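You operate a simulated robot arm through the tools that you are given. There is no shell and no other tool. Be economical: measure what you need, move in short steps, check, and stop when the job is done.

You are at the controls of a simulated robot arm. One attempt, no reset.

JOB
Dose the tube on the grey stand with 1 blue and 3 yellow strokes, then rack it.
Fine: park both spouts; the tube goes into the free hole. Set down upright: rinse tube.

The check looks at the end state, three seconds after you hand in, the way a careful person would. Anything else that was tipped, shoved, dropped, spilled or broken makes it a failure.

ROBOT AND FRAMES
A 6-joint arm with a two-finger parallel gripper, fixed in place. Base frame: the origin is at the foot of the arm, x ahead of it, y to its left, z up; the work surface is at about z = 0. Units: cm, degrees, N and s.
With the tool pointing down near the work surface it reaches from about 12 to 50 cm from the base axis. Its first joint turns from -72.0 to 72.0 degrees. Payload 0.65 kg.
Tool frame: the origin (TCP) lies between the finger pads and is the grasp point; the fingertips stand 2.5 cm ahead of it; z points along the fingers, y is the line along which they close. The gripper opens to 7.6 cm. The fingers are 1.8 cm wide and 1 cm thick; the gripper's body (3.6 by 7.8 cm) begins 4.5 cm behind the TCP.
Orientation is that of the tool frame in the base frame, as [roll, pitch, yaw] about the fixed x, y, z axes, in that order (R = Rz(yaw) Ry(pitch) Rx(roll)). With the fingers straight down and closing along the base's y, the tool's x points along the base's -x, its y along +y and its z along -z.

CONTROLS
- The arm moves only by the tool apply_moves. Its argument "commands" is a list of rows, each a list of 3 entries, a list of its own where there are three numbers: the shift along the tool's x, y, z in cm, then the turn, a rotation vector about the tool's x, y, z in degrees, then the gripper command, from -1 (fully open) to 1 (shut), values between in proportion. In form: [[[tx, ty, tz], [rx, ry, rz], hand], ...]. A call has 1 to 10 rows; each row is the pose to reach, as a shift and turn from the pose commanded when the call began, along the tool's axes at that moment. Rows are played at 5 a second. More than 5 cm and 8.6 degrees between two rows, or a gripper value outside its range, and nothing of the call is played. A pose out of reach is approached as far as the arm can. The call stops where the force on the tool passes 80 N (or 10 N more than at its start, if that is more) or the arm is blocked; 0.2 s more then pass. Each finger travels about 10.8 cm/s and halts on what it meets, pressing with about 37 N; the grip force reading is that of the motor and also rises with nothing between the fingers. The clock runs only during rows and for 0.2 s after the last one: add rows that repeat a pose to give the fingers time. It gives the time, the measured TCP pose, the force on the tool (base axes), the opening and the grip force at its end, in the units of the frame above (readings bear some noise), with the torque about the TCP (base axes, N m) and any sound that the robot's microphone picked up.
- Cameras (640 x 400 px; columns grow to the right, rows downward): "scene" is fixed at [6.64, 27.84, 41.75]; the picture's right is [-0.69, -0.73, 0.00], its down [-0.32, 0.30, -0.90] and it looks along [0.65, -0.62, -0.44] (base axes); focal length 214 px, centre (320, 200). "wrist" rides on the gripper at [5.8, 1.1, -8.1] in the tool frame; the picture's right is [-0.18, 0.98, 0.00], its down [-0.75, -0.14, -0.64] and it looks along [-0.63, -0.12, 0.77] (tool axes); focal length 243 px, centre (320, 200). There is no depth. A picture from a camera that has moved, and an enlarged one, comes with that camera's place and axes in the base frame and with its lens.
- get_image(camera): a new picture of that camera. The clock stands still meanwhile.
- zoom(camera, box): a new picture of the part [left, top, right, bottom] of that camera's present view, enlarged. The clock stands still meanwhile.
- close_job(): hands the job in; it is judged then, once.

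Work in short steps. Places have to be worked out from the pictures, the camera data and where the tool is seen: move nearer, look again, correct. Check each grasp and each placing, and mend what went wrong. You have 120 turns and 68 pictures in all, those below and enlarged ones among them. Open the gripper and draw the arm clear of the work before you hand the job in, unless the task says otherwise; then end with one line.

The tools are called as name(argument=value, ...) on one line, values as JSON. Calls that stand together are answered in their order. apply_moves: Moves the arm, as the interface text tells. Its arguments: {"type":"object","properties":{"commands":{"type":"array"}},"required":["commands"]} The other tools are called the same way: get_image (camera) takes a picture; zoom (camera, box) takes an enlarged picture of a part of a camera's view; close_job () hands the job in.

At the start:

```text
time: 0.0
position: [24.46, 14.63, 38.23]
ee_rot: [180.0, -0.1, -180.0]
contact_force: [-0.7, -1.4, 0.7]
torque: [-0.03, 0.02, 0.0]
grip_width: 7.61
grasp_force: 0.1
```

scene: 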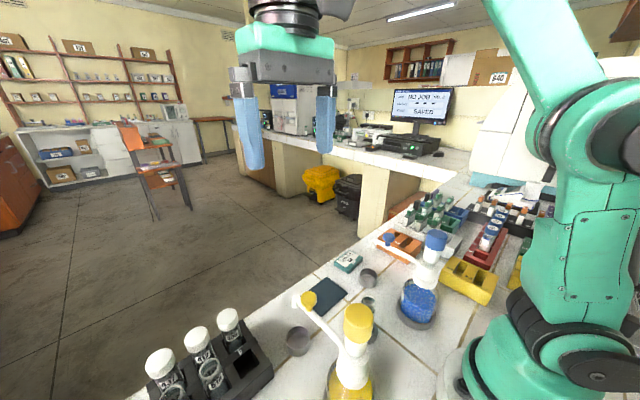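
wrist: 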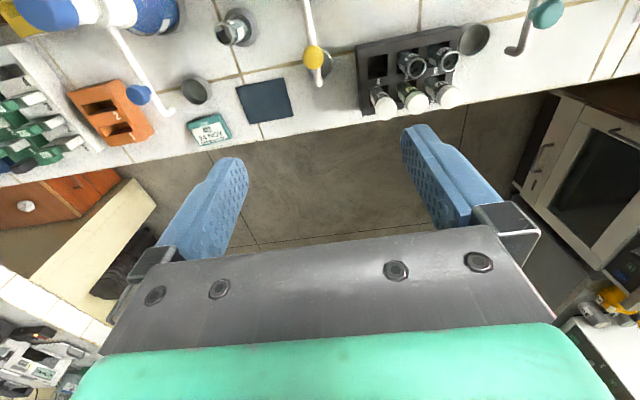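

I'll enlarge both views to identify the stand, tubes, dispensers and rack.

zoom(camera="wrist", box=[160, 0, 580, 160])

zoom(camera="scene", box=[120, 210, 520, 400])

```text
1.52 times, centred on (370, 80) of wrist
camera zoom: at [18.58, 15.55, 46.34], right [0.18, 0.98, 0.0], down [0.75, -0.14, 0.64], along [0.63, -0.12, -0.77], focal length 370 px, centre (244, 383)
```

zoom: 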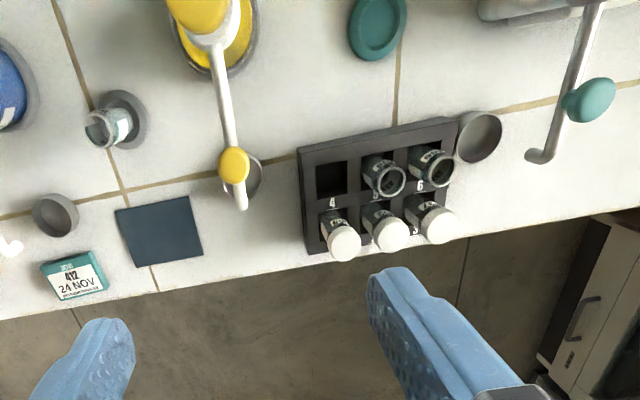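

```text
1.60 times, centred on (320, 305) of scene
camera zoom: at [6.64, 27.84, 41.75], right [-0.69, -0.73, 0.0], down [-0.32, 0.3, -0.9], along [0.65, -0.62, -0.44], focal length 343 px, centre (320, 32)
```

zoom: 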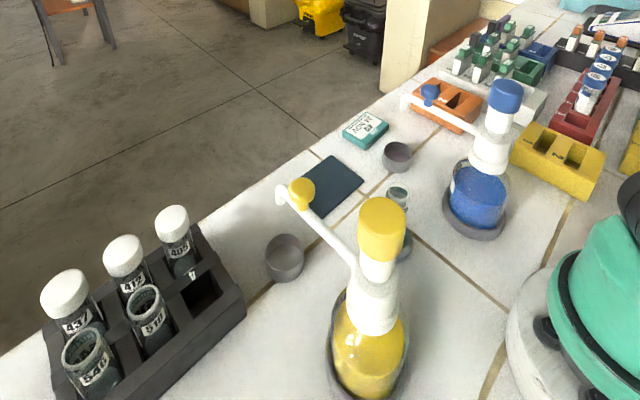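

I'll read the monitor and look closer at both dispensers and the label cards.

zoom(camera="scene", box=[380, 70, 470, 130])

zoom(camera="scene", box=[280, 220, 460, 332])

zoom(camera="scene", box=[370, 170, 560, 290])

```text
6.67 times, centred on (425, 100) of scene
camera zoom: at [6.64, 27.84, 41.75], right [-0.69, -0.73, 0.0], down [-0.32, 0.3, -0.9], along [0.65, -0.62, -0.44], focal length 1430 px, centre (-380, 867)
```

zoom: 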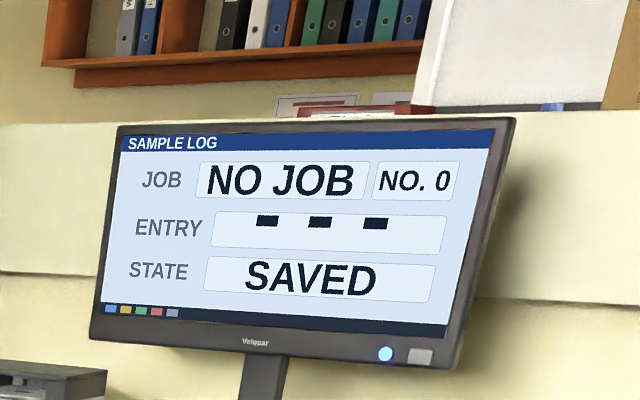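

```text
3.56 times, centred on (370, 276) of scene
camera zoom: at [6.64, 27.84, 41.75], right [-0.69, -0.73, 0.0], down [-0.32, 0.3, -0.9], along [0.65, -0.62, -0.44], focal length 763 px, centre (142, -70)
```

zoom: 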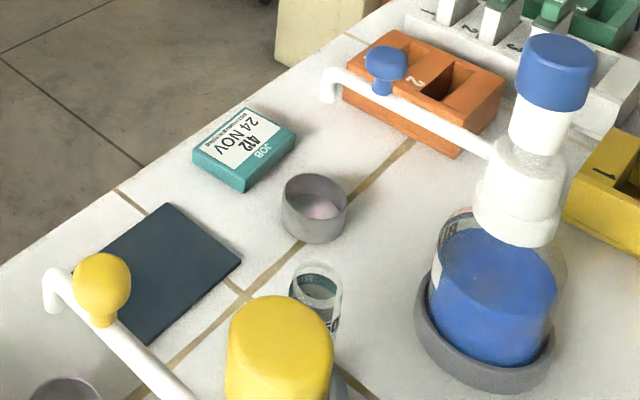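

```text
3.33 times, centred on (465, 230) of scene
camera zoom: at [6.64, 27.84, 41.75], right [-0.69, -0.73, 0.0], down [-0.32, 0.3, -0.9], along [0.65, -0.62, -0.44], focal length 715 px, centre (-163, 100)
```

zoom: 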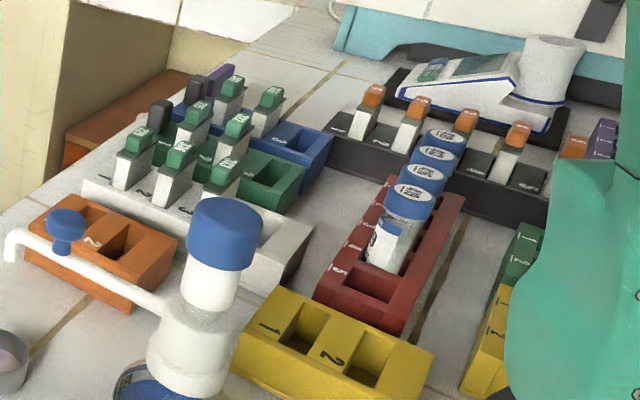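

The dispensers have swivel spouts with knobs, and the stand tube sits between them. I'll draw the arm back to see the whole bench with the wrist camera.

apply_moves(commands=[[[4, 0, 0], [0, 0, 0], -1], [[8, 0, 0], [0, 0, 0], -1], [[10, 0, 0], [0, 0, 0], -1], [[10, 0, 0], [0, 0, 0], -1]])

get_image(camera="wrist")

```text
time: 1.0
position: [14.46, 14.58, 38.11]
ee_rot: [-180.0, 0.0, 179.8]
contact_force: [0.1, 1.1, -0.7]
torque: [0.01, 0.02, -0.01]
grip_width: 7.58
grasp_force: 0.1
```

```text
60 pictures are left
camera wrist: at [8.69, 15.55, 46.31], right [0.19, 0.98, 0.0], down [0.75, -0.14, 0.64], along [0.63, -0.12, -0.77], focal length 243 px, centre (320, 200)
```

wrist: 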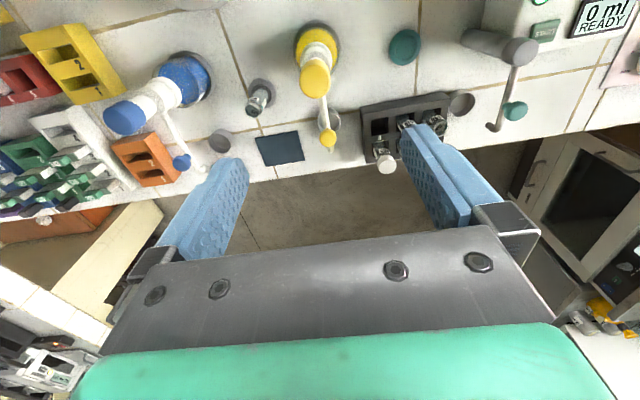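

A device with a "0 ml READY" display is on the right; I'll enlarge it and the rest.

zoom(camera="wrist", box=[360, 0, 640, 160])

zoom(camera="wrist", box=[100, 10, 380, 190])

```text
2.29 times, centred on (500, 80) of wrist
camera zoom: at [8.69, 15.55, 46.31], right [0.19, 0.98, 0.0], down [0.75, -0.14, 0.64], along [0.63, -0.12, -0.77], focal length 555 px, centre (-91, 474)
```

zoom: 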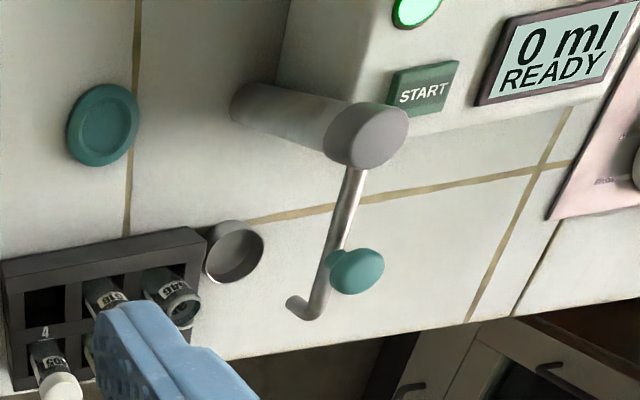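

```text
2.22 times, centred on (240, 100) of wrist
camera zoom: at [8.69, 15.55, 46.31], right [0.19, 0.98, 0.0], down [0.75, -0.14, 0.64], along [0.63, -0.12, -0.77], focal length 539 px, centre (498, 422)
```

zoom: 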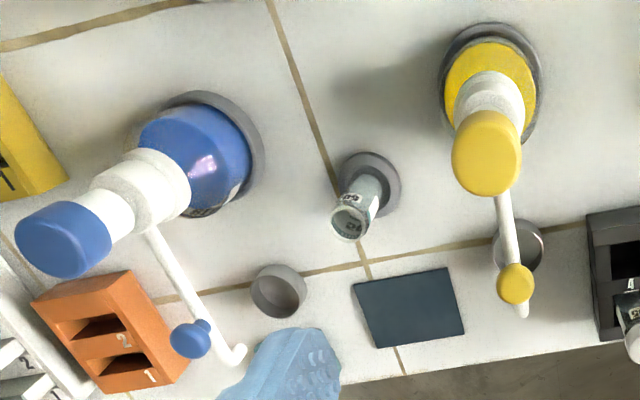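

Geometry so far: blue bottle ≈(15,-9.5), yellow ≈(15,13.6), stand ≈(20,2.5), and the spouts look parked over cups at (27,-9) and (27,14). I haven't found the "rinse tube", so I'll look around on both sides.

apply_moves(commands=[[[0, 4, 0], [0, 0, 5], -1], [[0, 8, 0], [0, 0, 10], -1], [[0, 10, 0], [0, 0, 18], -1], [[0, 10, 0], [0, 0, 26], -1], [[0, 10, 0], [0, 0, 26], -1]])

get_image(camera="wrist")

get_image(camera="scene")

```text
time: 2.2
position: [14.39, 24.51, 38.32]
ee_rot: [-180.0, 0.0, 154.0]
contact_force: [0.7, 0.0, 0.2]
torque: [0.0, -0.01, -0.02]
grip_width: 7.6
grasp_force: 0.0
```

```text
57 pictures are left
camera wrist: at [9.66, 27.88, 46.4], right [0.6, 0.8, 0.0], down [0.61, -0.46, 0.64], along [0.52, -0.38, -0.77], focal length 243 px, centre (320, 200)
```

wrist: 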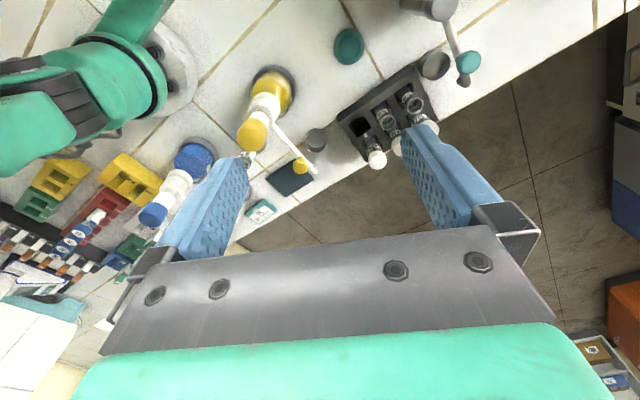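

```text
56 pictures are left
```

scene: 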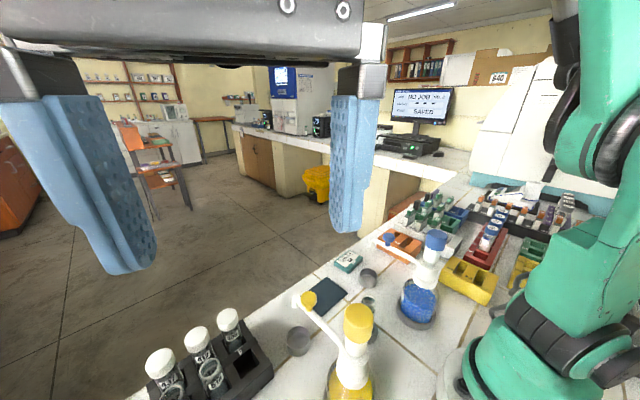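

No other loose tube yet; I'll turn to look toward the rinse device on the left.

apply_moves(commands=[[[0, 0, 0], [0, 0, -8], -1], [[0, 0, 0], [0, 0, -16], -1], [[0, 0, 0], [0, 0, -24], -1], [[0, 0, 0], [0, 0, -32], -1], [[0, 0, 0], [0, 0, -40], -1], [[0, 0, 0], [0, 0, -48], -1], [[0, 0, 0], [0, 0, -56], -1], [[0, 0, 0], [0, 0, -64], -1], [[0, 0, 0], [0, 0, -64], -1]])

get_image(camera="wrist")

```text
time: 4.2
position: [14.38, 24.55, 38.15]
ee_rot: [179.9, -0.1, -141.9]
contact_force: [-0.3, 0.6, 0.0]
torque: [0.01, -0.01, -0.01]
grip_width: 7.58
grasp_force: 0.1
```

```text
55 pictures are left
camera wrist: at [9.12, 21.7, 46.35], right [-0.46, 0.89, 0.0], down [0.68, 0.35, 0.64], along [0.57, 0.3, -0.77], focal length 243 px, centre (320, 200)
```

wrist: 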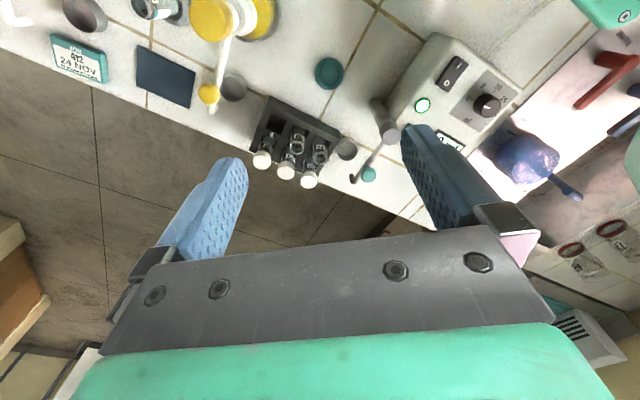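

No tube lying on this side. Now I'll go to the right-hand side and read labels on the way.

zoom(camera="wrist", box=[230, 80, 400, 200])

apply_moves(commands=[[[0, 0, 0], [0, 0, 8], -1], [[0, 0, 0], [0, 0, 16], -1], [[0, 0, 0], [0, 0, 24], -1], [[0, 0, 0], [0, 0, 32], -1], [[0, 0, 0], [0, 0, 38], -1]])

apply_moves(commands=[[[0, -4.5, 0], [0, 0, 0], -1], [[0, -9, 0], [0, 0, 0], -1], [[0, -13.5, 0], [0, 0, 0], -1], [[0, -18, 0], [0, 0, 0], -1], [[0, -22, 0], [0, 0, 0], -1], [[0, -26, 0], [0, 0, 0], -1], [[0, -30, 0], [0, 0, 0], -1], [[0, -34, 0], [0, 0, 0], -1], [[0, -34, 0], [0, 0, 0], -1]])

get_image(camera="wrist")

```text
3.33 times, centred on (315, 140) of wrist
camera zoom: at [9.12, 21.7, 46.35], right [-0.46, 0.89, 0.0], down [0.68, 0.35, 0.64], along [0.57, 0.3, -0.77], focal length 809 px, centre (337, 400)
```

zoom: 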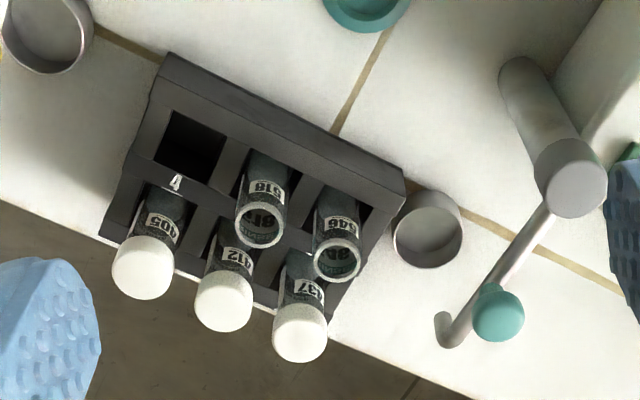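

```text
time: 5.4
position: [14.38, 24.6, 38.25]
ee_rot: [179.9, 0.0, 179.8]
contact_force: [0.5, -1.0, 1.4]
torque: [-0.01, -0.01, 0.02]
grip_width: 7.59
grasp_force: 0.1
```

```text
time: 7.4
position: [14.13, -9.42, 38.01]
ee_rot: [-179.9, 0.0, 179.9]
contact_force: [-0.3, 0.5, 0.3]
torque: [0.0, 0.02, -0.03]
grip_width: 7.6
grasp_force: 0.1
```

```text
53 pictures are left
camera wrist: at [8.39, -8.44, 46.24], right [0.18, 0.98, 0.0], down [0.75, -0.14, 0.64], along [0.63, -0.12, -0.77], focal length 243 px, centre (320, 200)
```

wrist: 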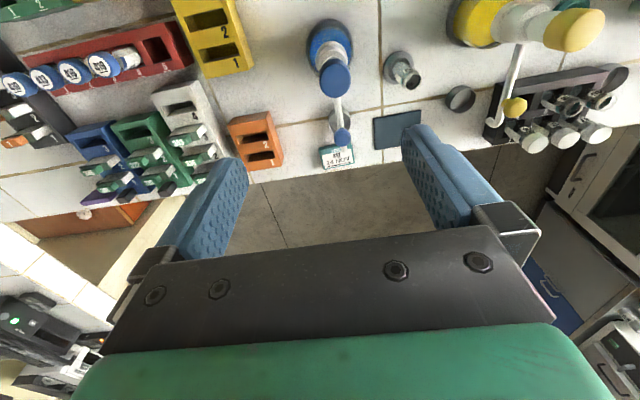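

I'll read the job card's small print and the stand tube's label.

zoom(camera="wrist", box=[310, 130, 370, 175])

zoom(camera="wrist", box=[300, 10, 480, 150])

```text
8.89 times, centred on (340, 152) of wrist
camera zoom: at [8.39, -8.44, 46.24], right [0.18, 0.98, 0.0], down [0.75, -0.14, 0.64], along [0.63, -0.12, -0.77], focal length 2157 px, centre (142, 622)
```

zoom: 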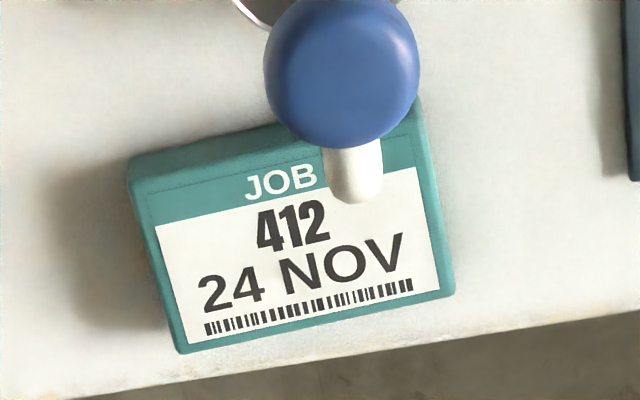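

```text
2.86 times, centred on (390, 80) of wrist
camera zoom: at [8.39, -8.44, 46.24], right [0.18, 0.98, 0.0], down [0.75, -0.14, 0.64], along [0.63, -0.12, -0.77], focal length 693 px, centre (120, 543)
```

zoom: 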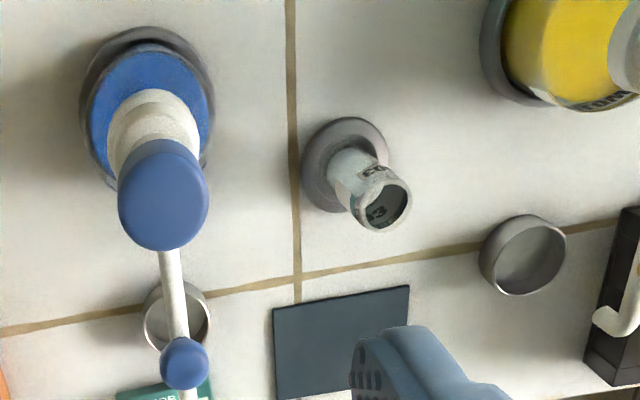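

Still no separate "rinse tube". I'll check the remaining right side of the reachable bench.

apply_moves(commands=[[[0, -4, 0], [0, 0, 8], -1], [[0, -8, 0], [0, 0, 16], -1], [[0, -12, 0], [0, 0, 24], -1], [[0, -14, 0], [0, 0, 32], -1], [[0, -14, 0], [0, 0, 40], -1], [[0, -14, 0], [0, 0, 40], -1]])

get_image(camera="wrist")

get_image(camera="scene")

```text
time: 8.8
position: [14.33, -23.3, 38.08]
ee_rot: [180.0, 0.0, 140.0]
contact_force: [0.2, 0.7, 1.0]
torque: [0.01, 0.01, -0.03]
grip_width: 7.59
grasp_force: 0.1
```

```text
50 pictures are left
camera wrist: at [10.59, -19.0, 46.17], right [0.77, 0.63, 0.0], down [0.48, -0.59, 0.64], along [0.41, -0.5, -0.77], focal length 243 px, centre (320, 200)
```

wrist: 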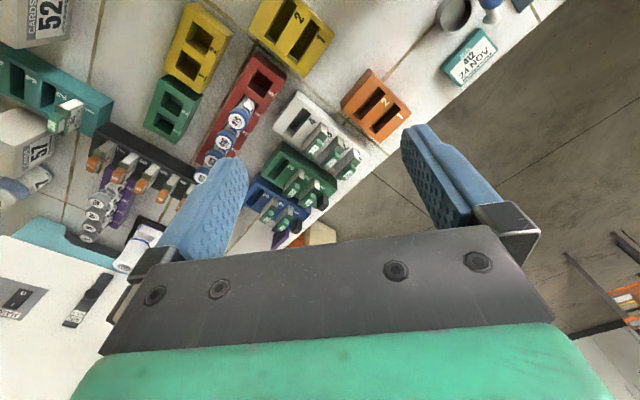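

```text
49 pictures are left
```

scene: 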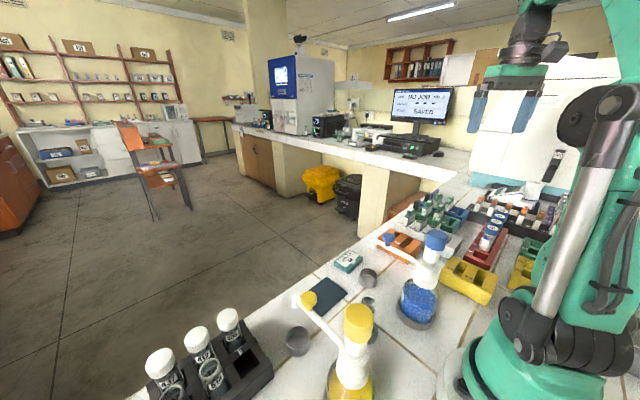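

No loose rinse tube is anywhere in reach, so I take that line to mean the tube must end upright. Triangulated: blue axis (14.9,-8.15) with cap top z≈19.3, blue knob (23.4,-8.2,15), stand tube (19.9,2.8) with mouth z≈8.1, yellow axis (14.9,13.75). I'll move above the blue knob.

apply_moves(commands=[[[0.6, 3.5, 0], [0, 0, -8], -1], [[1.1, 7, 0], [0, 0, -16], -1], [[1.6, 10.5, 0], [0, 0, -24], -1], [[2.2, 14, 0], [0, 0, -32], -1], [[2.73, 17.4, 0], [0, 0, -40], -1], [[2.73, 17.4, 4], [0, 0, -40], -1], [[2.73, 17.4, 8], [0, 0, -40], 0], [[2.73, 17.4, 12], [0, 0, -40], 0], [[2.73, 17.4, 13], [0, 0, -40], 0], [[2.73, 17.4, 13], [0, 0, -40], 0]])

get_image(camera="wrist")

zoom(camera="scene", box=[280, 150, 480, 340])

```text
time: 11.0
position: [23.5, -8.33, 25.3]
ee_rot: [-180.0, 0.0, -180.0]
contact_force: [-0.8, -0.7, 0.2]
torque: [-0.01, -0.01, -0.01]
grip_width: 3.79
grasp_force: 0.1
```

```text
48 pictures are left
camera wrist: at [17.69, -7.35, 33.34], right [0.18, 0.98, 0.0], down [0.75, -0.14, 0.64], along [0.63, -0.12, -0.77], focal length 243 px, centre (320, 200)
```

wrist: 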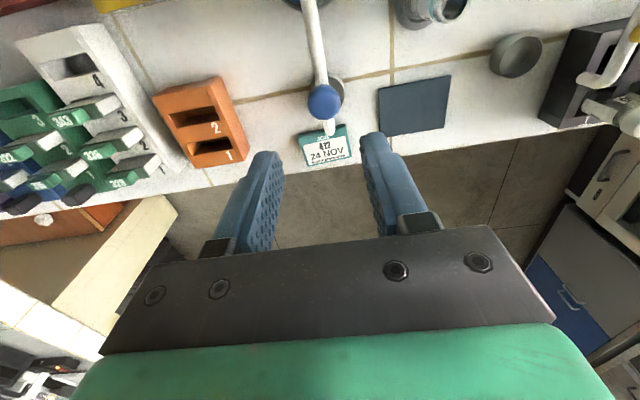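

```text
2.11 times, centred on (380, 245) of scene
camera zoom: at [6.64, 27.84, 41.75], right [-0.69, -0.73, 0.0], down [-0.32, 0.3, -0.9], along [0.65, -0.62, -0.44], focal length 452 px, centre (194, 105)
```

zoom: 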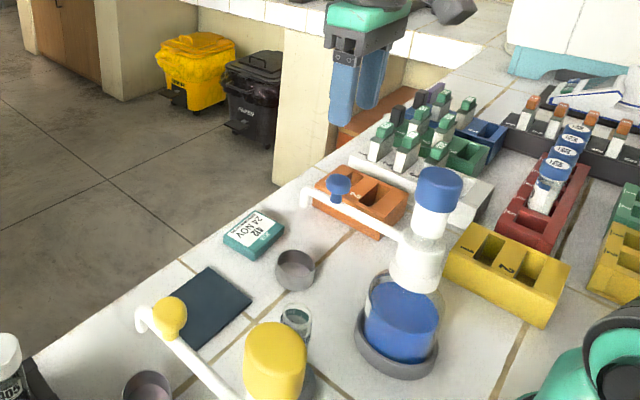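

Knob reads (23.5,-8.2,≈15), consistent. I'll descend so the fingers straddle it and narrow the cage to ~3 cm.

apply_moves(commands=[[[0, 0.1, 4], [0, 0, 0], 0], [[0, 0.1, 8], [0, 0, 0], 0], [[0, 0.1, 10], [0, 0, 0], 0], [[0, 0.1, 10], [0, 0, 0], 0.25], [[0, 0.1, 10], [0, 0, 0], 0.25]])

get_image(camera="wrist")

zoom(camera="scene", box=[280, 150, 480, 340])

```text
time: 12.2
position: [23.44, -7.9, 15.21]
ee_rot: [-180.0, 0.0, -179.9]
contact_force: [-0.1, 0.1, -0.5]
torque: [-0.02, 0.03, 0.02]
grip_width: 2.83
grasp_force: 0.1
```

```text
46 pictures are left
camera wrist: at [17.64, -7.01, 23.36], right [0.18, 0.98, 0.0], down [0.75, -0.14, 0.64], along [0.63, -0.12, -0.77], focal length 243 px, centre (320, 200)
```

wrist: 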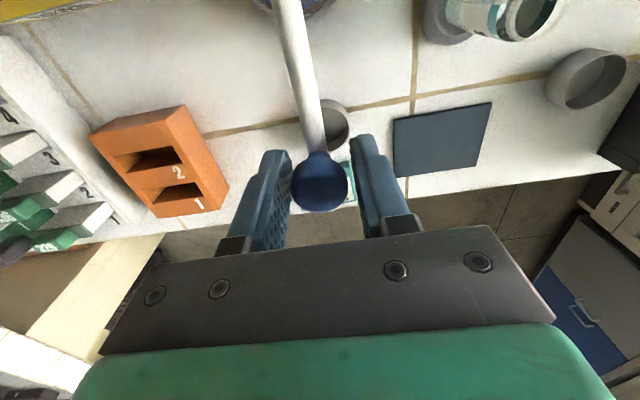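

```text
2.11 times, centred on (380, 245) of scene
camera zoom: at [6.64, 27.84, 41.75], right [-0.69, -0.73, 0.0], down [-0.32, 0.3, -0.9], along [0.65, -0.62, -0.44], focal length 452 px, centre (194, 105)
```

zoom: 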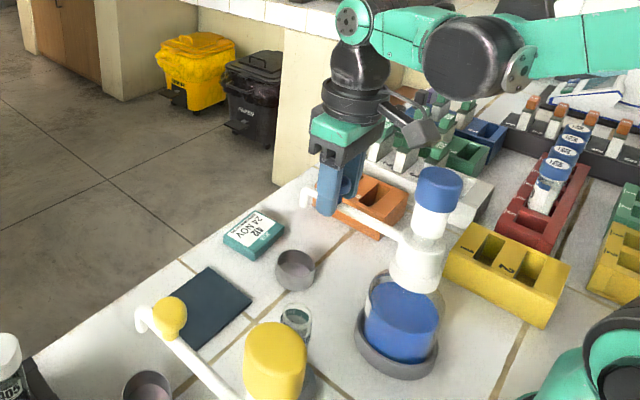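

The knob is caged between the fingers. Now I swing the blue spout on its arc (radius 8.6 about (14.9,-8.15)) toward the stand, turning the tool along.

apply_moves(commands=[[[0.084, 1.197, 0], [0, 0, -8], 0.25], [[0.333, 2.37, 0], [0, 0, -16], 0.25], [[0.743, 3.498, 0], [0, 0, -24], 0.25], [[1.307, 4.557, 0], [0, 0, -32], 0.25], [[1.307, 4.557, 0], [0, 0, -32], 0.25]])

get_image(camera="wrist")

```text
time: 13.4
position: [22.19, -3.68, 15.36]
ee_rot: [179.9, -0.1, -148.0]
contact_force: [-0.5, 0.0, 0.3]
torque: [-0.01, -0.03, -0.01]
grip_width: 2.86
grasp_force: 0.1
```

```text
44 pictures are left
camera wrist: at [16.64, -5.84, 23.39], right [-0.37, 0.93, 0.0], down [0.71, 0.28, 0.64], along [0.6, 0.23, -0.77], focal length 243 px, centre (320, 200)
```

wrist: 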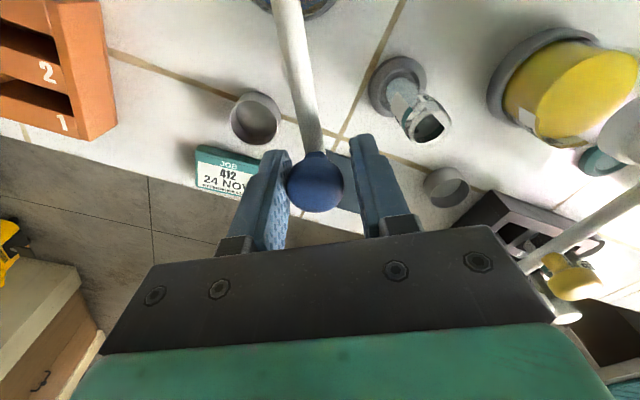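

The spout follows freely. I continue the arc to about 66°.

apply_moves(commands=[[[0.084, 1.197, 0], [0, 0, -8], 0.25], [[0.333, 2.37, 0], [0, 0, -16], 0.25], [[0.743, 3.498, 0], [0, 0, -24], 0.25], [[1.307, 4.557, 0], [0, 0, -32], 0.25], [[1.47, 4.81, 0], [0, 0, -34], 0.25], [[1.47, 4.81, 0], [0, 0, -34], 0.25]])

get_image(camera="wrist")

zoom(camera="scene", box=[280, 190, 480, 340])

```text
time: 14.8
position: [18.37, -0.4, 15.19]
ee_rot: [179.9, 0.0, -114.1]
contact_force: [0.4, 0.8, 0.2]
torque: [0.0, 0.04, 0.01]
grip_width: 2.86
grasp_force: 0.1
```

```text
43 pictures are left
camera wrist: at [14.96, -5.44, 23.31], right [-0.82, 0.57, 0.0], down [0.43, 0.63, 0.64], along [0.36, 0.53, -0.77], focal length 243 px, centre (320, 200)
```

wrist: 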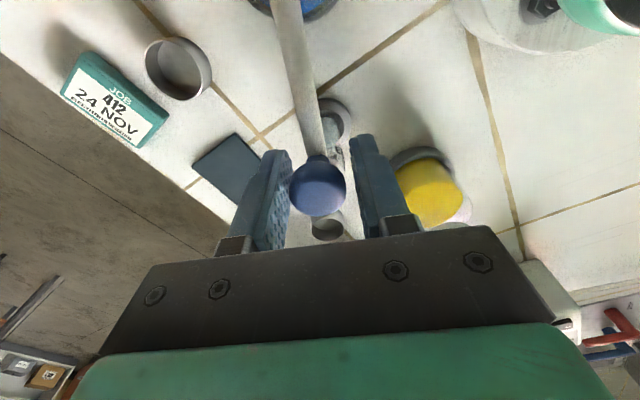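

```text
2.67 times, centred on (380, 265) of scene
camera zoom: at [6.64, 27.84, 41.75], right [-0.69, -0.73, 0.0], down [-0.32, 0.3, -0.9], along [0.65, -0.62, -0.44], focal length 572 px, centre (160, 27)
```

zoom: 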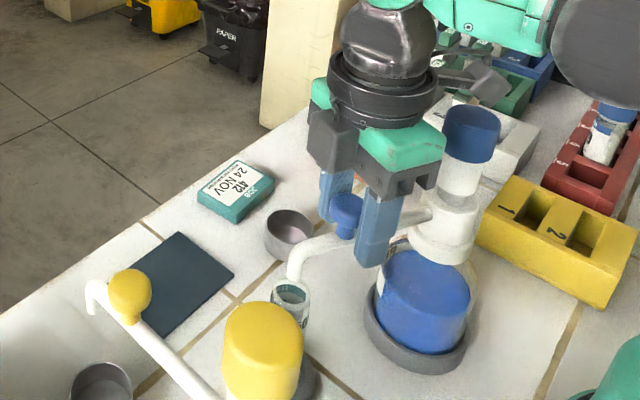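

Blue spout tip is directly above the tube mouth. I lift off, close the fingers and go over the blue cap.

apply_moves(commands=[[[0, 0, -4], [0, 0, 0], 0.25], [[0, 0, -8], [0, 0, 0], 0.25], [[0, 0, -11], [0, 0, 0], 0.5], [[4.3, 0, -11], [0, 0, 0], 1], [[8.6, 0, -11], [0, 0, 0], 1], [[8.6, 0, -11], [0, 0, 0], 1], [[8.6, 0, -11], [0, 0, 0], 1]])

get_image(camera="wrist")

zoom(camera="scene", box=[280, 150, 480, 340])

```text
time: 16.4
position: [14.88, -8.19, 26.01]
ee_rot: [-180.0, 0.0, -114.0]
contact_force: [-0.2, 0.1, 0.5]
torque: [0.01, 0.01, 0.02]
grip_width: 0.01
grasp_force: 23.6
```

```text
41 pictures are left
camera wrist: at [11.64, -13.2, 34.12], right [-0.82, 0.57, 0.0], down [0.44, 0.63, 0.64], along [0.37, 0.53, -0.77], focal length 243 px, centre (320, 200)
```

wrist: 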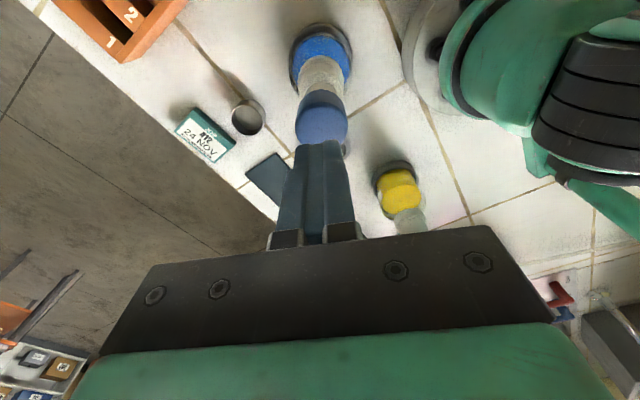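

```text
2.11 times, centred on (380, 245) of scene
camera zoom: at [6.64, 27.84, 41.75], right [-0.69, -0.73, 0.0], down [-0.32, 0.3, -0.9], along [0.65, -0.62, -0.44], focal length 452 px, centre (194, 105)
```

zoom: 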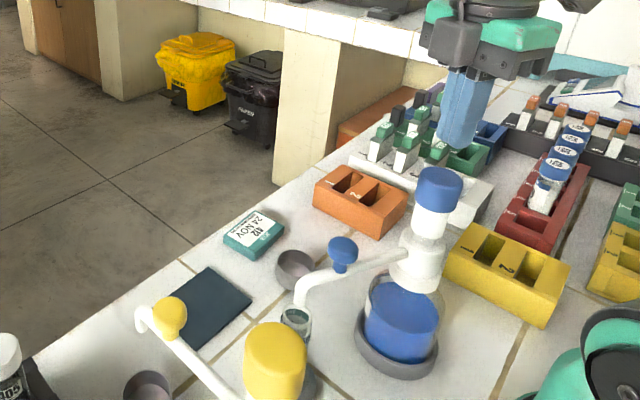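

Aligned over the blue cap (fingertips ~4 cm above it). I press down gradually, watching force and sound.

apply_moves(commands=[[[0, 0, 2], [0, 0, 0], 1], [[0, 0, 3.5], [0, 0, 0], 1], [[0, 0, 4], [0, 0, 0], 1], [[0, 0, 4.4], [0, 0, 0], 1], [[0, 0, 4.7], [0, 0, 0], 1], [[0, 0, 5.0], [0, 0, 0], 1]])

```text
time: 17.8
position: [14.88, -8.08, 21.25]
ee_rot: [-179.8, -0.1, -114.0]
contact_force: [5.5, -3.4, 43.0]
torque: [-0.09, -0.15, -0.06]
grip_width: 0.0
grasp_force: 23.4
heard: click
```

A click at 43 N; I check whether the cap has gone down and liquid was dispensed.

zoom(camera="scene", box=[340, 200, 480, 340])

```text
2.86 times, centred on (410, 270) of scene
camera zoom: at [6.63, 27.84, 41.75], right [-0.69, -0.73, 0.0], down [-0.32, 0.3, -0.9], along [0.65, -0.62, -0.44], focal length 613 px, centre (63, 0)
```

zoom: 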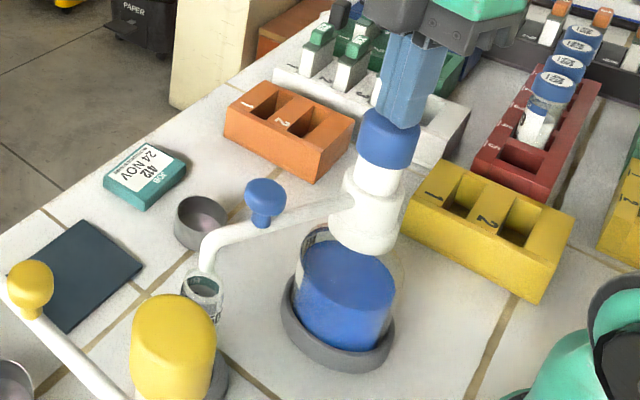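

The cap is depressed against its stop. I release and look at the tube's content.

apply_moves(commands=[[[0, 0, -1.5], [0, 0, 0], 1], [[0, 0, -3.5], [0, 0, 0], 1], [[0, 0, -5], [0, 0, 0], 1]])

zoom(camera="scene", box=[340, 200, 480, 340])

zoom(camera="scene", box=[355, 275, 405, 325])

```text
time: 18.6
position: [14.81, -8.3, 26.25]
ee_rot: [-180.0, -0.1, -114.1]
contact_force: [0.4, 0.0, 0.3]
torque: [0.02, -0.02, -0.01]
grip_width: 0.0
grasp_force: 24.1
```

```text
2.86 times, centred on (410, 270) of scene
camera zoom: at [6.64, 27.84, 41.75], right [-0.69, -0.73, 0.0], down [-0.32, 0.3, -0.9], along [0.65, -0.62, -0.44], focal length 613 px, centre (63, 0)
```

zoom: 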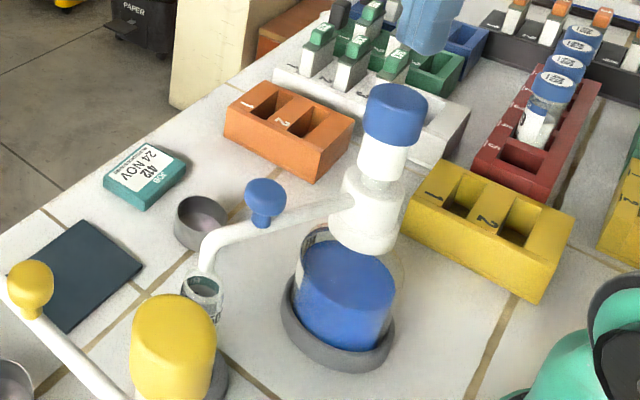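

```text
8.00 times, centred on (380, 300) of scene
camera zoom: at [6.64, 27.84, 41.75], right [-0.69, -0.73, 0.0], down [-0.32, 0.3, -0.9], along [0.65, -0.62, -0.44], focal length 1716 px, centre (-160, -600)
```

zoom: 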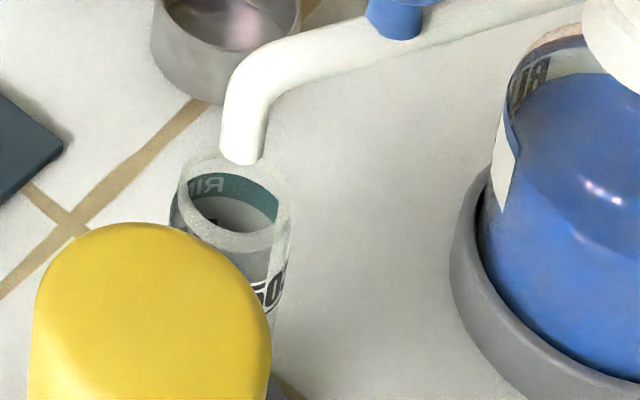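

The spout delivered with no spill visible, and the tube's label seems to start "RI…", so the stand tube may be the "rinse tube". I move back above the knob and check from the wrist camera.

apply_moves(commands=[[[-4.3, 0, -5], [0, 0, 0], 0.25], [[-8.6, 0, -5], [0, 0, 0], 0.25], [[-8.6, 0, -5], [0, 0, 0], 0.0]])

zoom(camera="wrist", box=[240, 40, 440, 180])

```text
refused: row 1 steps farther than a row can; nothing moved
```

```text
2.86 times, centred on (340, 110) of wrist
camera zoom: at [11.5, -13.28, 34.37], right [-0.82, 0.57, 0.0], down [0.44, 0.63, 0.64], along [0.37, 0.53, -0.77], focal length 693 px, centre (263, 457)
```

zoom: 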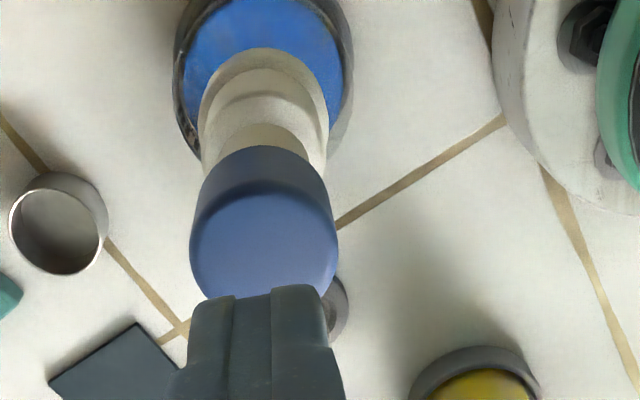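

The call was refused because the shift was already relative to the raised pose; I resend it at level height.

apply_moves(commands=[[[-4.3, 0, 0], [0, 0, 0], 0.25], [[-8.6, 0, 0], [0, 0, 0], 0.0], [[-8.6, 0, 0], [0, 0, 0], 0.0], [[-8.6, 0, 0], [0, 0, 0], 0.0]])

zoom(camera="wrist", box=[240, 0, 440, 140])

```text
time: 19.6
position: [18.13, -0.32, 26.18]
ee_rot: [-180.0, -0.1, -114.0]
contact_force: [0.4, 0.3, -0.3]
torque: [0.0, 0.0, 0.01]
grip_width: 3.81
grasp_force: 0.2
```

```text
2.86 times, centred on (340, 70) of wrist
camera zoom: at [14.84, -5.4, 34.26], right [-0.82, 0.57, 0.0], down [0.44, 0.63, 0.64], along [0.37, 0.53, -0.77], focal length 693 px, centre (263, 571)
```

zoom: 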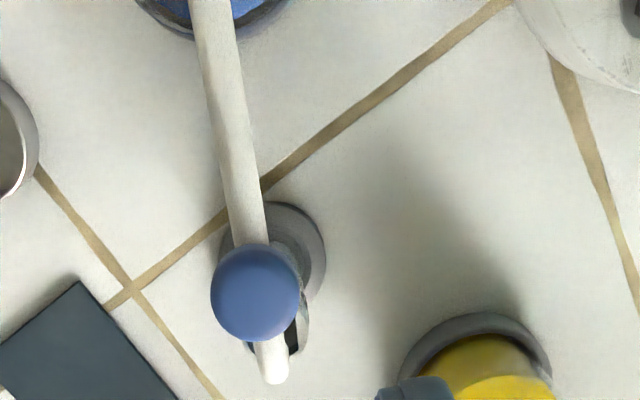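

The spout still sits over the tube. I descend around the blue knob and swing it back to its cup.

apply_moves(commands=[[[0, 0, 4], [0, 0, 0], 0.0], [[0, 0, 8], [0, 0, 0], 0.0], [[0, 0, 10.9], [0, 0, 0], 0.0], [[0, 0, 10.9], [0, 0, 0], 0.25], [[0, 0, 10.9], [0, 0, 0], 0.25]])

apply_moves(commands=[[[0.084, -1.197, 0], [0, 0, 8], 0.25], [[0.333, -2.37, 0], [0, 0, 16], 0.25], [[0.743, -3.498, 0], [0, 0, 24], 0.25], [[1.307, -4.557, 0], [0, 0, 32], 0.25], [[1.307, -4.557, 0], [0, 0, 32], 0.25]])

get_image(camera="wrist")

```text
time: 20.8
position: [18.38, -0.5, 15.49]
ee_rot: [180.0, -0.1, -113.9]
contact_force: [-0.6, -0.8, 0.2]
torque: [0.0, -0.01, -0.01]
grip_width: 2.88
grasp_force: 0.0
```

```text
time: 22.0
position: [22.1, -3.52, 15.21]
ee_rot: [180.0, 0.0, -146.2]
contact_force: [0.1, -0.3, 0.1]
torque: [0.02, -0.03, 0.0]
grip_width: 2.84
grasp_force: 0.0
```

```text
34 pictures are left
camera wrist: at [16.63, -5.96, 23.44], right [-0.39, 0.92, 0.0], down [0.7, 0.3, 0.64], along [0.59, 0.25, -0.77], focal length 243 px, centre (320, 200)
```

wrist: 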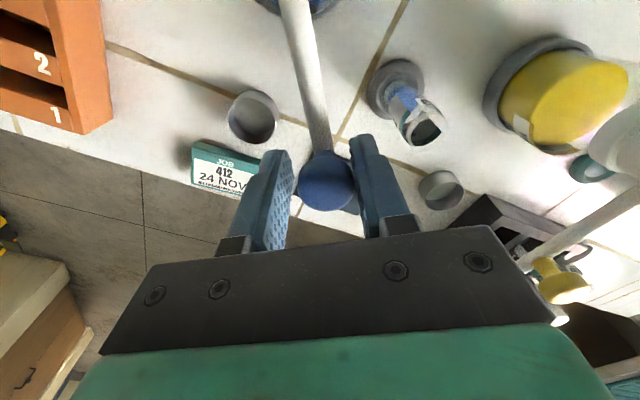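

The tube now shows blue liquid: one stroke is in. I read its label and continue swinging the spout home.

zoom(camera="wrist", box=[350, 45, 460, 155])

apply_moves(commands=[[[0.084, -1.197, 0], [0, 0, 8], 0.25], [[0.333, -2.37, 0], [0, 0, 16], 0.25], [[0.743, -3.498, 0], [0, 0, 24], 0.25], [[1.307, -4.557, 0], [0, 0, 32], 0.25], [[1.56, -4.93, 0], [0, 0, 35], 0.25], [[1.56, -4.93, 0], [0, 0, 35], 0.25]])

zoom(camera="scene", box=[280, 190, 480, 340])

```text
3.64 times, centred on (405, 100) of wrist
camera zoom: at [16.63, -5.96, 23.44], right [-0.39, 0.92, 0.0], down [0.7, 0.3, 0.64], along [0.59, 0.25, -0.77], focal length 882 px, centre (11, 564)
```

zoom: 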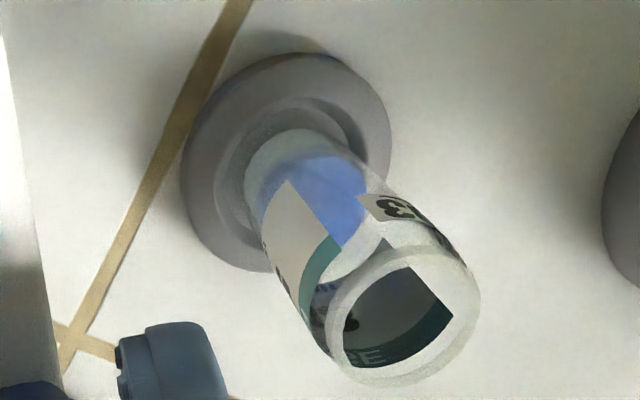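

```text
time: 23.4
position: [23.51, -8.43, 15.37]
ee_rot: [179.9, -0.1, 178.8]
contact_force: [-0.5, 2.9, -1.1]
torque: [0.01, 0.02, 0.01]
grip_width: 3.1
grasp_force: 1.5
```

```text
2.67 times, centred on (380, 265) of scene
camera zoom: at [6.64, 27.84, 41.75], right [-0.69, -0.73, 0.0], down [-0.32, 0.3, -0.9], along [0.65, -0.62, -0.44], focal length 572 px, centre (160, 27)
```

zoom: 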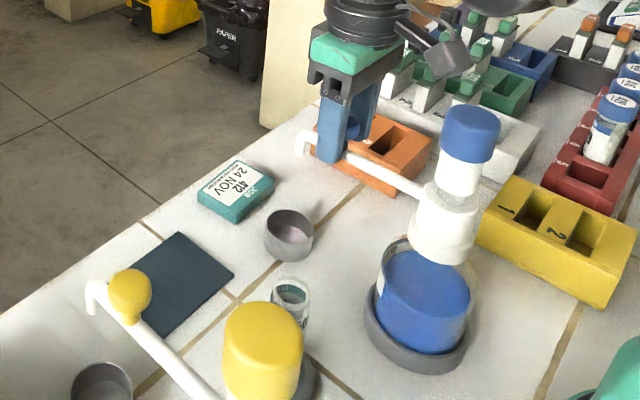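

Blue spout is back against its home stop over its cup; the tube's label ends in "SE", so it is the rinse tube. I relieve sideways, rise, and go above the yellow knob.

apply_moves(commands=[[[0, 0.25, 0], [0, 0, -1], 0.2], [[0, 0.25, -4], [0, 0, -1], 0.2], [[0, 0.25, -8], [0, 0, -1], 0.2], [[0, 0.25, -10], [0, 0, -1], 0], [[0, 5, -10], [0, 0, -1], 0], [[0, 9.5, -10], [0, 0, -1], 0], [[0, 14, -10], [0, 0, -1], 0], [[0, 18.5, -10], [0, 0, -1], 0], [[0, 22.2, -10], [0, 0, -1], 0], [[0, 22.2, -10], [0, 0, -1], 0]])

get_image(camera="wrist")

```text
time: 25.6
position: [23.83, 13.84, 25.15]
ee_rot: [180.0, 0.0, 179.9]
contact_force: [-0.8, -0.7, -0.3]
torque: [0.03, 0.03, 0.0]
grip_width: 3.76
grasp_force: 0.1
```

```text
31 pictures are left
camera wrist: at [18.16, 14.83, 33.41], right [0.19, 0.98, 0.0], down [0.75, -0.14, 0.64], along [0.63, -0.12, -0.77], focal length 243 px, centre (320, 200)
```

wrist: 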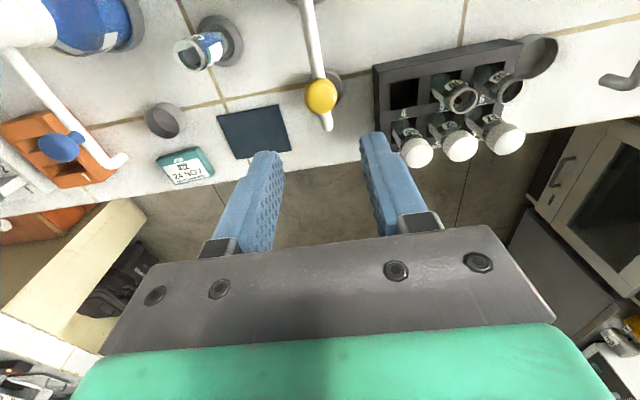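

Yellow knob at (23.55,13.85). I descend around it, cage it, and swing toward the stand in two halves.

apply_moves(commands=[[[0.25, 0, 4], [0, 0, 0], 0.0], [[0.25, 0, 8], [0, 0, 0], 0.0], [[0.25, 0, 10], [0, 0, 0], 0.0], [[0.25, 0, 10], [0, 0, 0], 0.25], [[0.25, 0, 10], [0, 0, 0], 0.25]])

apply_moves(commands=[[[0.084, -1.197, 0], [0, 0, 8], 0.25], [[0.333, -2.37, 0], [0, 0, 16], 0.25], [[0.743, -3.498, 0], [0, 0, 24], 0.25], [[1.307, -4.557, 0], [0, 0, 32], 0.25], [[1.307, -4.557, 0], [0, 0, 32], 0.25]])

get_image(camera="wrist")

```text
time: 26.8
position: [23.64, 13.79, 15.24]
ee_rot: [180.0, 0.0, 179.9]
contact_force: [-0.3, -0.3, -0.4]
torque: [-0.01, 0.0, -0.01]
grip_width: 2.83
grasp_force: 0.1
```

```text
time: 28.0
position: [22.3, 9.15, 15.42]
ee_rot: [180.0, 0.1, 147.8]
contact_force: [0.2, 0.6, 0.5]
torque: [0.04, -0.03, 0.05]
grip_width: 2.84
grasp_force: 0.1
```

```text
30 pictures are left
camera wrist: at [17.99, 13.1, 23.4], right [0.68, 0.73, 0.0], down [0.56, -0.52, 0.64], along [0.47, -0.44, -0.77], focal length 243 px, centre (320, 200)
```

wrist: 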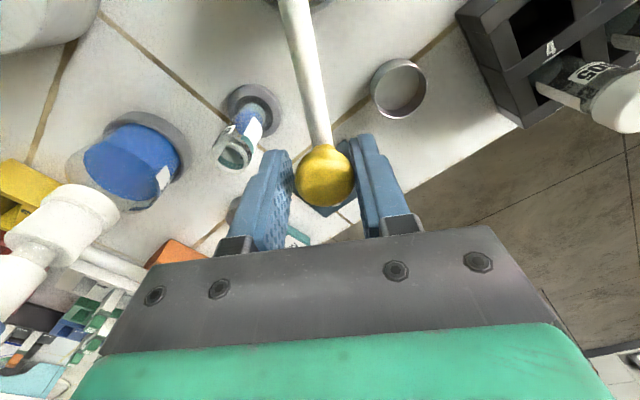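

The yellow spout follows. I complete the swing.

apply_moves(commands=[[[0.084, -1.197, 0], [0, 0, 8], 0.25], [[0.333, -2.37, 0], [0, 0, 16], 0.25], [[0.743, -3.498, 0], [0, 0, 24], 0.25], [[1.307, -4.557, 0], [0, 0, 32], 0.25], [[1.47, -4.81, 0], [0, 0, 34], 0.25], [[1.47, -4.81, 0], [0, 0, 34], 0.25]])

zoom(camera="scene", box=[280, 220, 480, 400])

```text
time: 29.4
position: [18.61, 5.98, 15.28]
ee_rot: [180.0, -0.1, 113.9]
contact_force: [-0.7, -0.6, 0.4]
torque: [0.02, -0.01, -0.01]
grip_width: 2.85
grasp_force: 0.1
```

```text
2.22 times, centred on (380, 310) of scene
camera zoom: at [6.64, 27.84, 41.75], right [-0.69, -0.73, 0.0], down [-0.32, 0.3, -0.9], along [0.65, -0.62, -0.44], focal length 477 px, centre (187, -44)
```

zoom: 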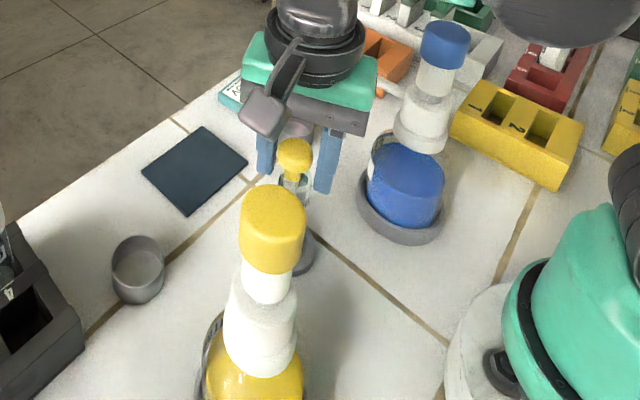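

From this side the alignment is hidden, so I rise and check from the wrist camera.

apply_moves(commands=[[[0, 0, -4], [0, 0, 0], 0.25], [[0, 0, -8], [0, 0, 0], 0.25], [[0, 0, -11], [0, 0, 0], 0.25], [[0, 0, -11], [0, 0, 0], 0.25]])

zoom(camera="wrist", box=[240, 0, 440, 140])

```text
time: 30.4
position: [18.58, 5.88, 26.48]
ee_rot: [179.9, 0.0, 114.0]
contact_force: [0.8, 0.3, -0.3]
torque: [-0.01, -0.03, 0.0]
grip_width: 2.88
grasp_force: 0.1
```

```text
2.86 times, centred on (340, 70) of wrist
camera zoom: at [17.18, 11.52, 34.49], right [0.97, 0.23, 0.0], down [0.18, -0.75, 0.64], along [0.15, -0.63, -0.77], focal length 693 px, centre (263, 571)
```

zoom: 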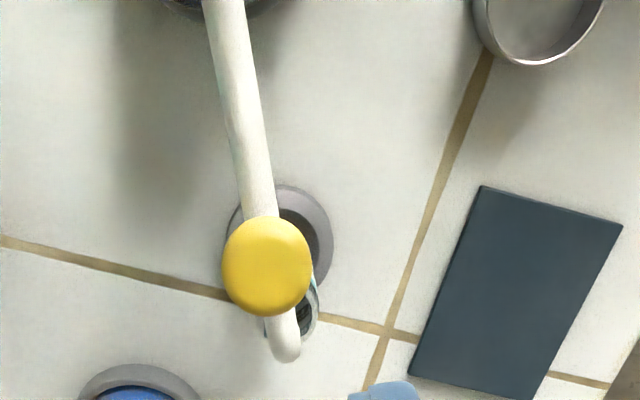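

The tip is over the tube mouth (within ~2 mm). I close the fingers and move above the yellow cap.

apply_moves(commands=[[[4.3, 0, 0], [0, 0, 0], 1], [[8.6, 0, 0], [0, 0, 0], 1], [[8.6, 0, 0], [0, 0, 0], 1], [[8.6, 0, 0], [0, 0, 0], 1]])

zoom(camera="scene", box=[280, 220, 480, 400])

zoom(camera="wrist", box=[220, 0, 440, 160])

```text
time: 31.4
position: [15.0, 13.76, 26.47]
ee_rot: [179.9, 0.0, 113.9]
contact_force: [0.1, -0.3, -0.9]
torque: [0.0, -0.03, 0.01]
grip_width: 0.01
grasp_force: 23.5
```

```text
2.22 times, centred on (380, 310) of scene
camera zoom: at [6.64, 27.84, 41.75], right [-0.69, -0.73, 0.0], down [-0.32, 0.3, -0.9], along [0.65, -0.62, -0.44], focal length 477 px, centre (187, -44)
```

zoom: 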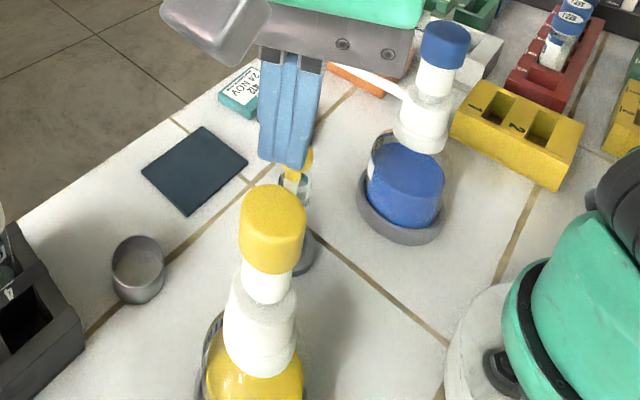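

```text
2.50 times, centred on (330, 80) of wrist
camera zoom: at [13.66, 19.4, 34.58], right [0.97, 0.23, 0.0], down [0.18, -0.75, 0.64], along [0.15, -0.63, -0.77], focal length 606 px, centre (295, 500)
```

zoom: 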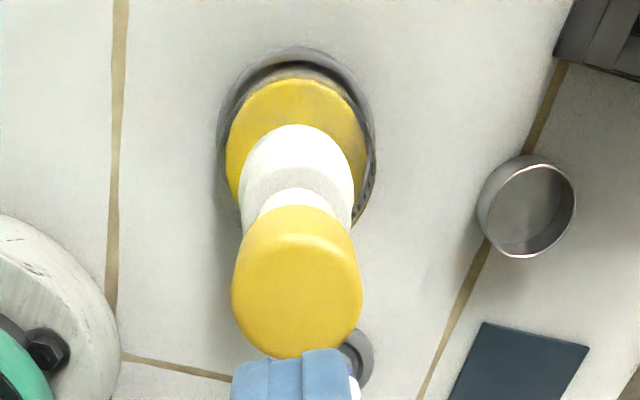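

Centred on the yellow cap. First yellow stroke.

apply_moves(commands=[[[0, 0, 2], [0, 0, 0], 1], [[0, 0, 3.5], [0, 0, 0], 1], [[0, 0, 4], [0, 0, 0], 1], [[0, 0, 4.4], [0, 0, 0], 1], [[0, 0, 4.7], [0, 0, 0], 1], [[0, 0, 5.0], [0, 0, 0], 1], [[0, 0, 5.2], [0, 0, 0], 1]])

```text
time: 33.0
position: [15.1, 13.82, 21.25]
ee_rot: [179.9, 0.2, 113.9]
contact_force: [5.6, -6.3, 44.5]
torque: [-0.13, -0.12, -0.01]
grip_width: 0.0
grasp_force: 23.3
heard: click
```

Click: first yellow stroke. I release fully, then repeat the same press.

apply_moves(commands=[[[0, 0, -1.5], [0, 0, 0], 1], [[0, 0, -3.2], [0, 0, 0], 1], [[0, 0, -5.2], [0, 0, 0], 1], [[0, 0, -5.2], [0, 0, 0], 1]])

apply_moves(commands=[[[0, 0, 2], [0, 0, 0], 1], [[0, 0, 3.5], [0, 0, 0], 1], [[0, 0, 4], [0, 0, 0], 1], [[0, 0, 4.4], [0, 0, 0], 1], [[0, 0, 4.7], [0, 0, 0], 1], [[0, 0, 5.0], [0, 0, 0], 1], [[0, 0, 5.2], [0, 0, 0], 1]])

```text
time: 34.0
position: [15.08, 13.89, 26.17]
ee_rot: [-180.0, 0.0, 114.0]
contact_force: [-0.8, 0.0, 0.4]
torque: [0.03, 0.0, -0.01]
grip_width: 0.0
grasp_force: 23.1
```

```text
time: 35.6
position: [15.14, 13.87, 21.11]
ee_rot: [180.0, 0.0, 113.9]
contact_force: [0.0, -7.9, 52.6]
torque: [-0.24, -0.01, 0.01]
grip_width: 0.0
grasp_force: 23.7
heard: click
```

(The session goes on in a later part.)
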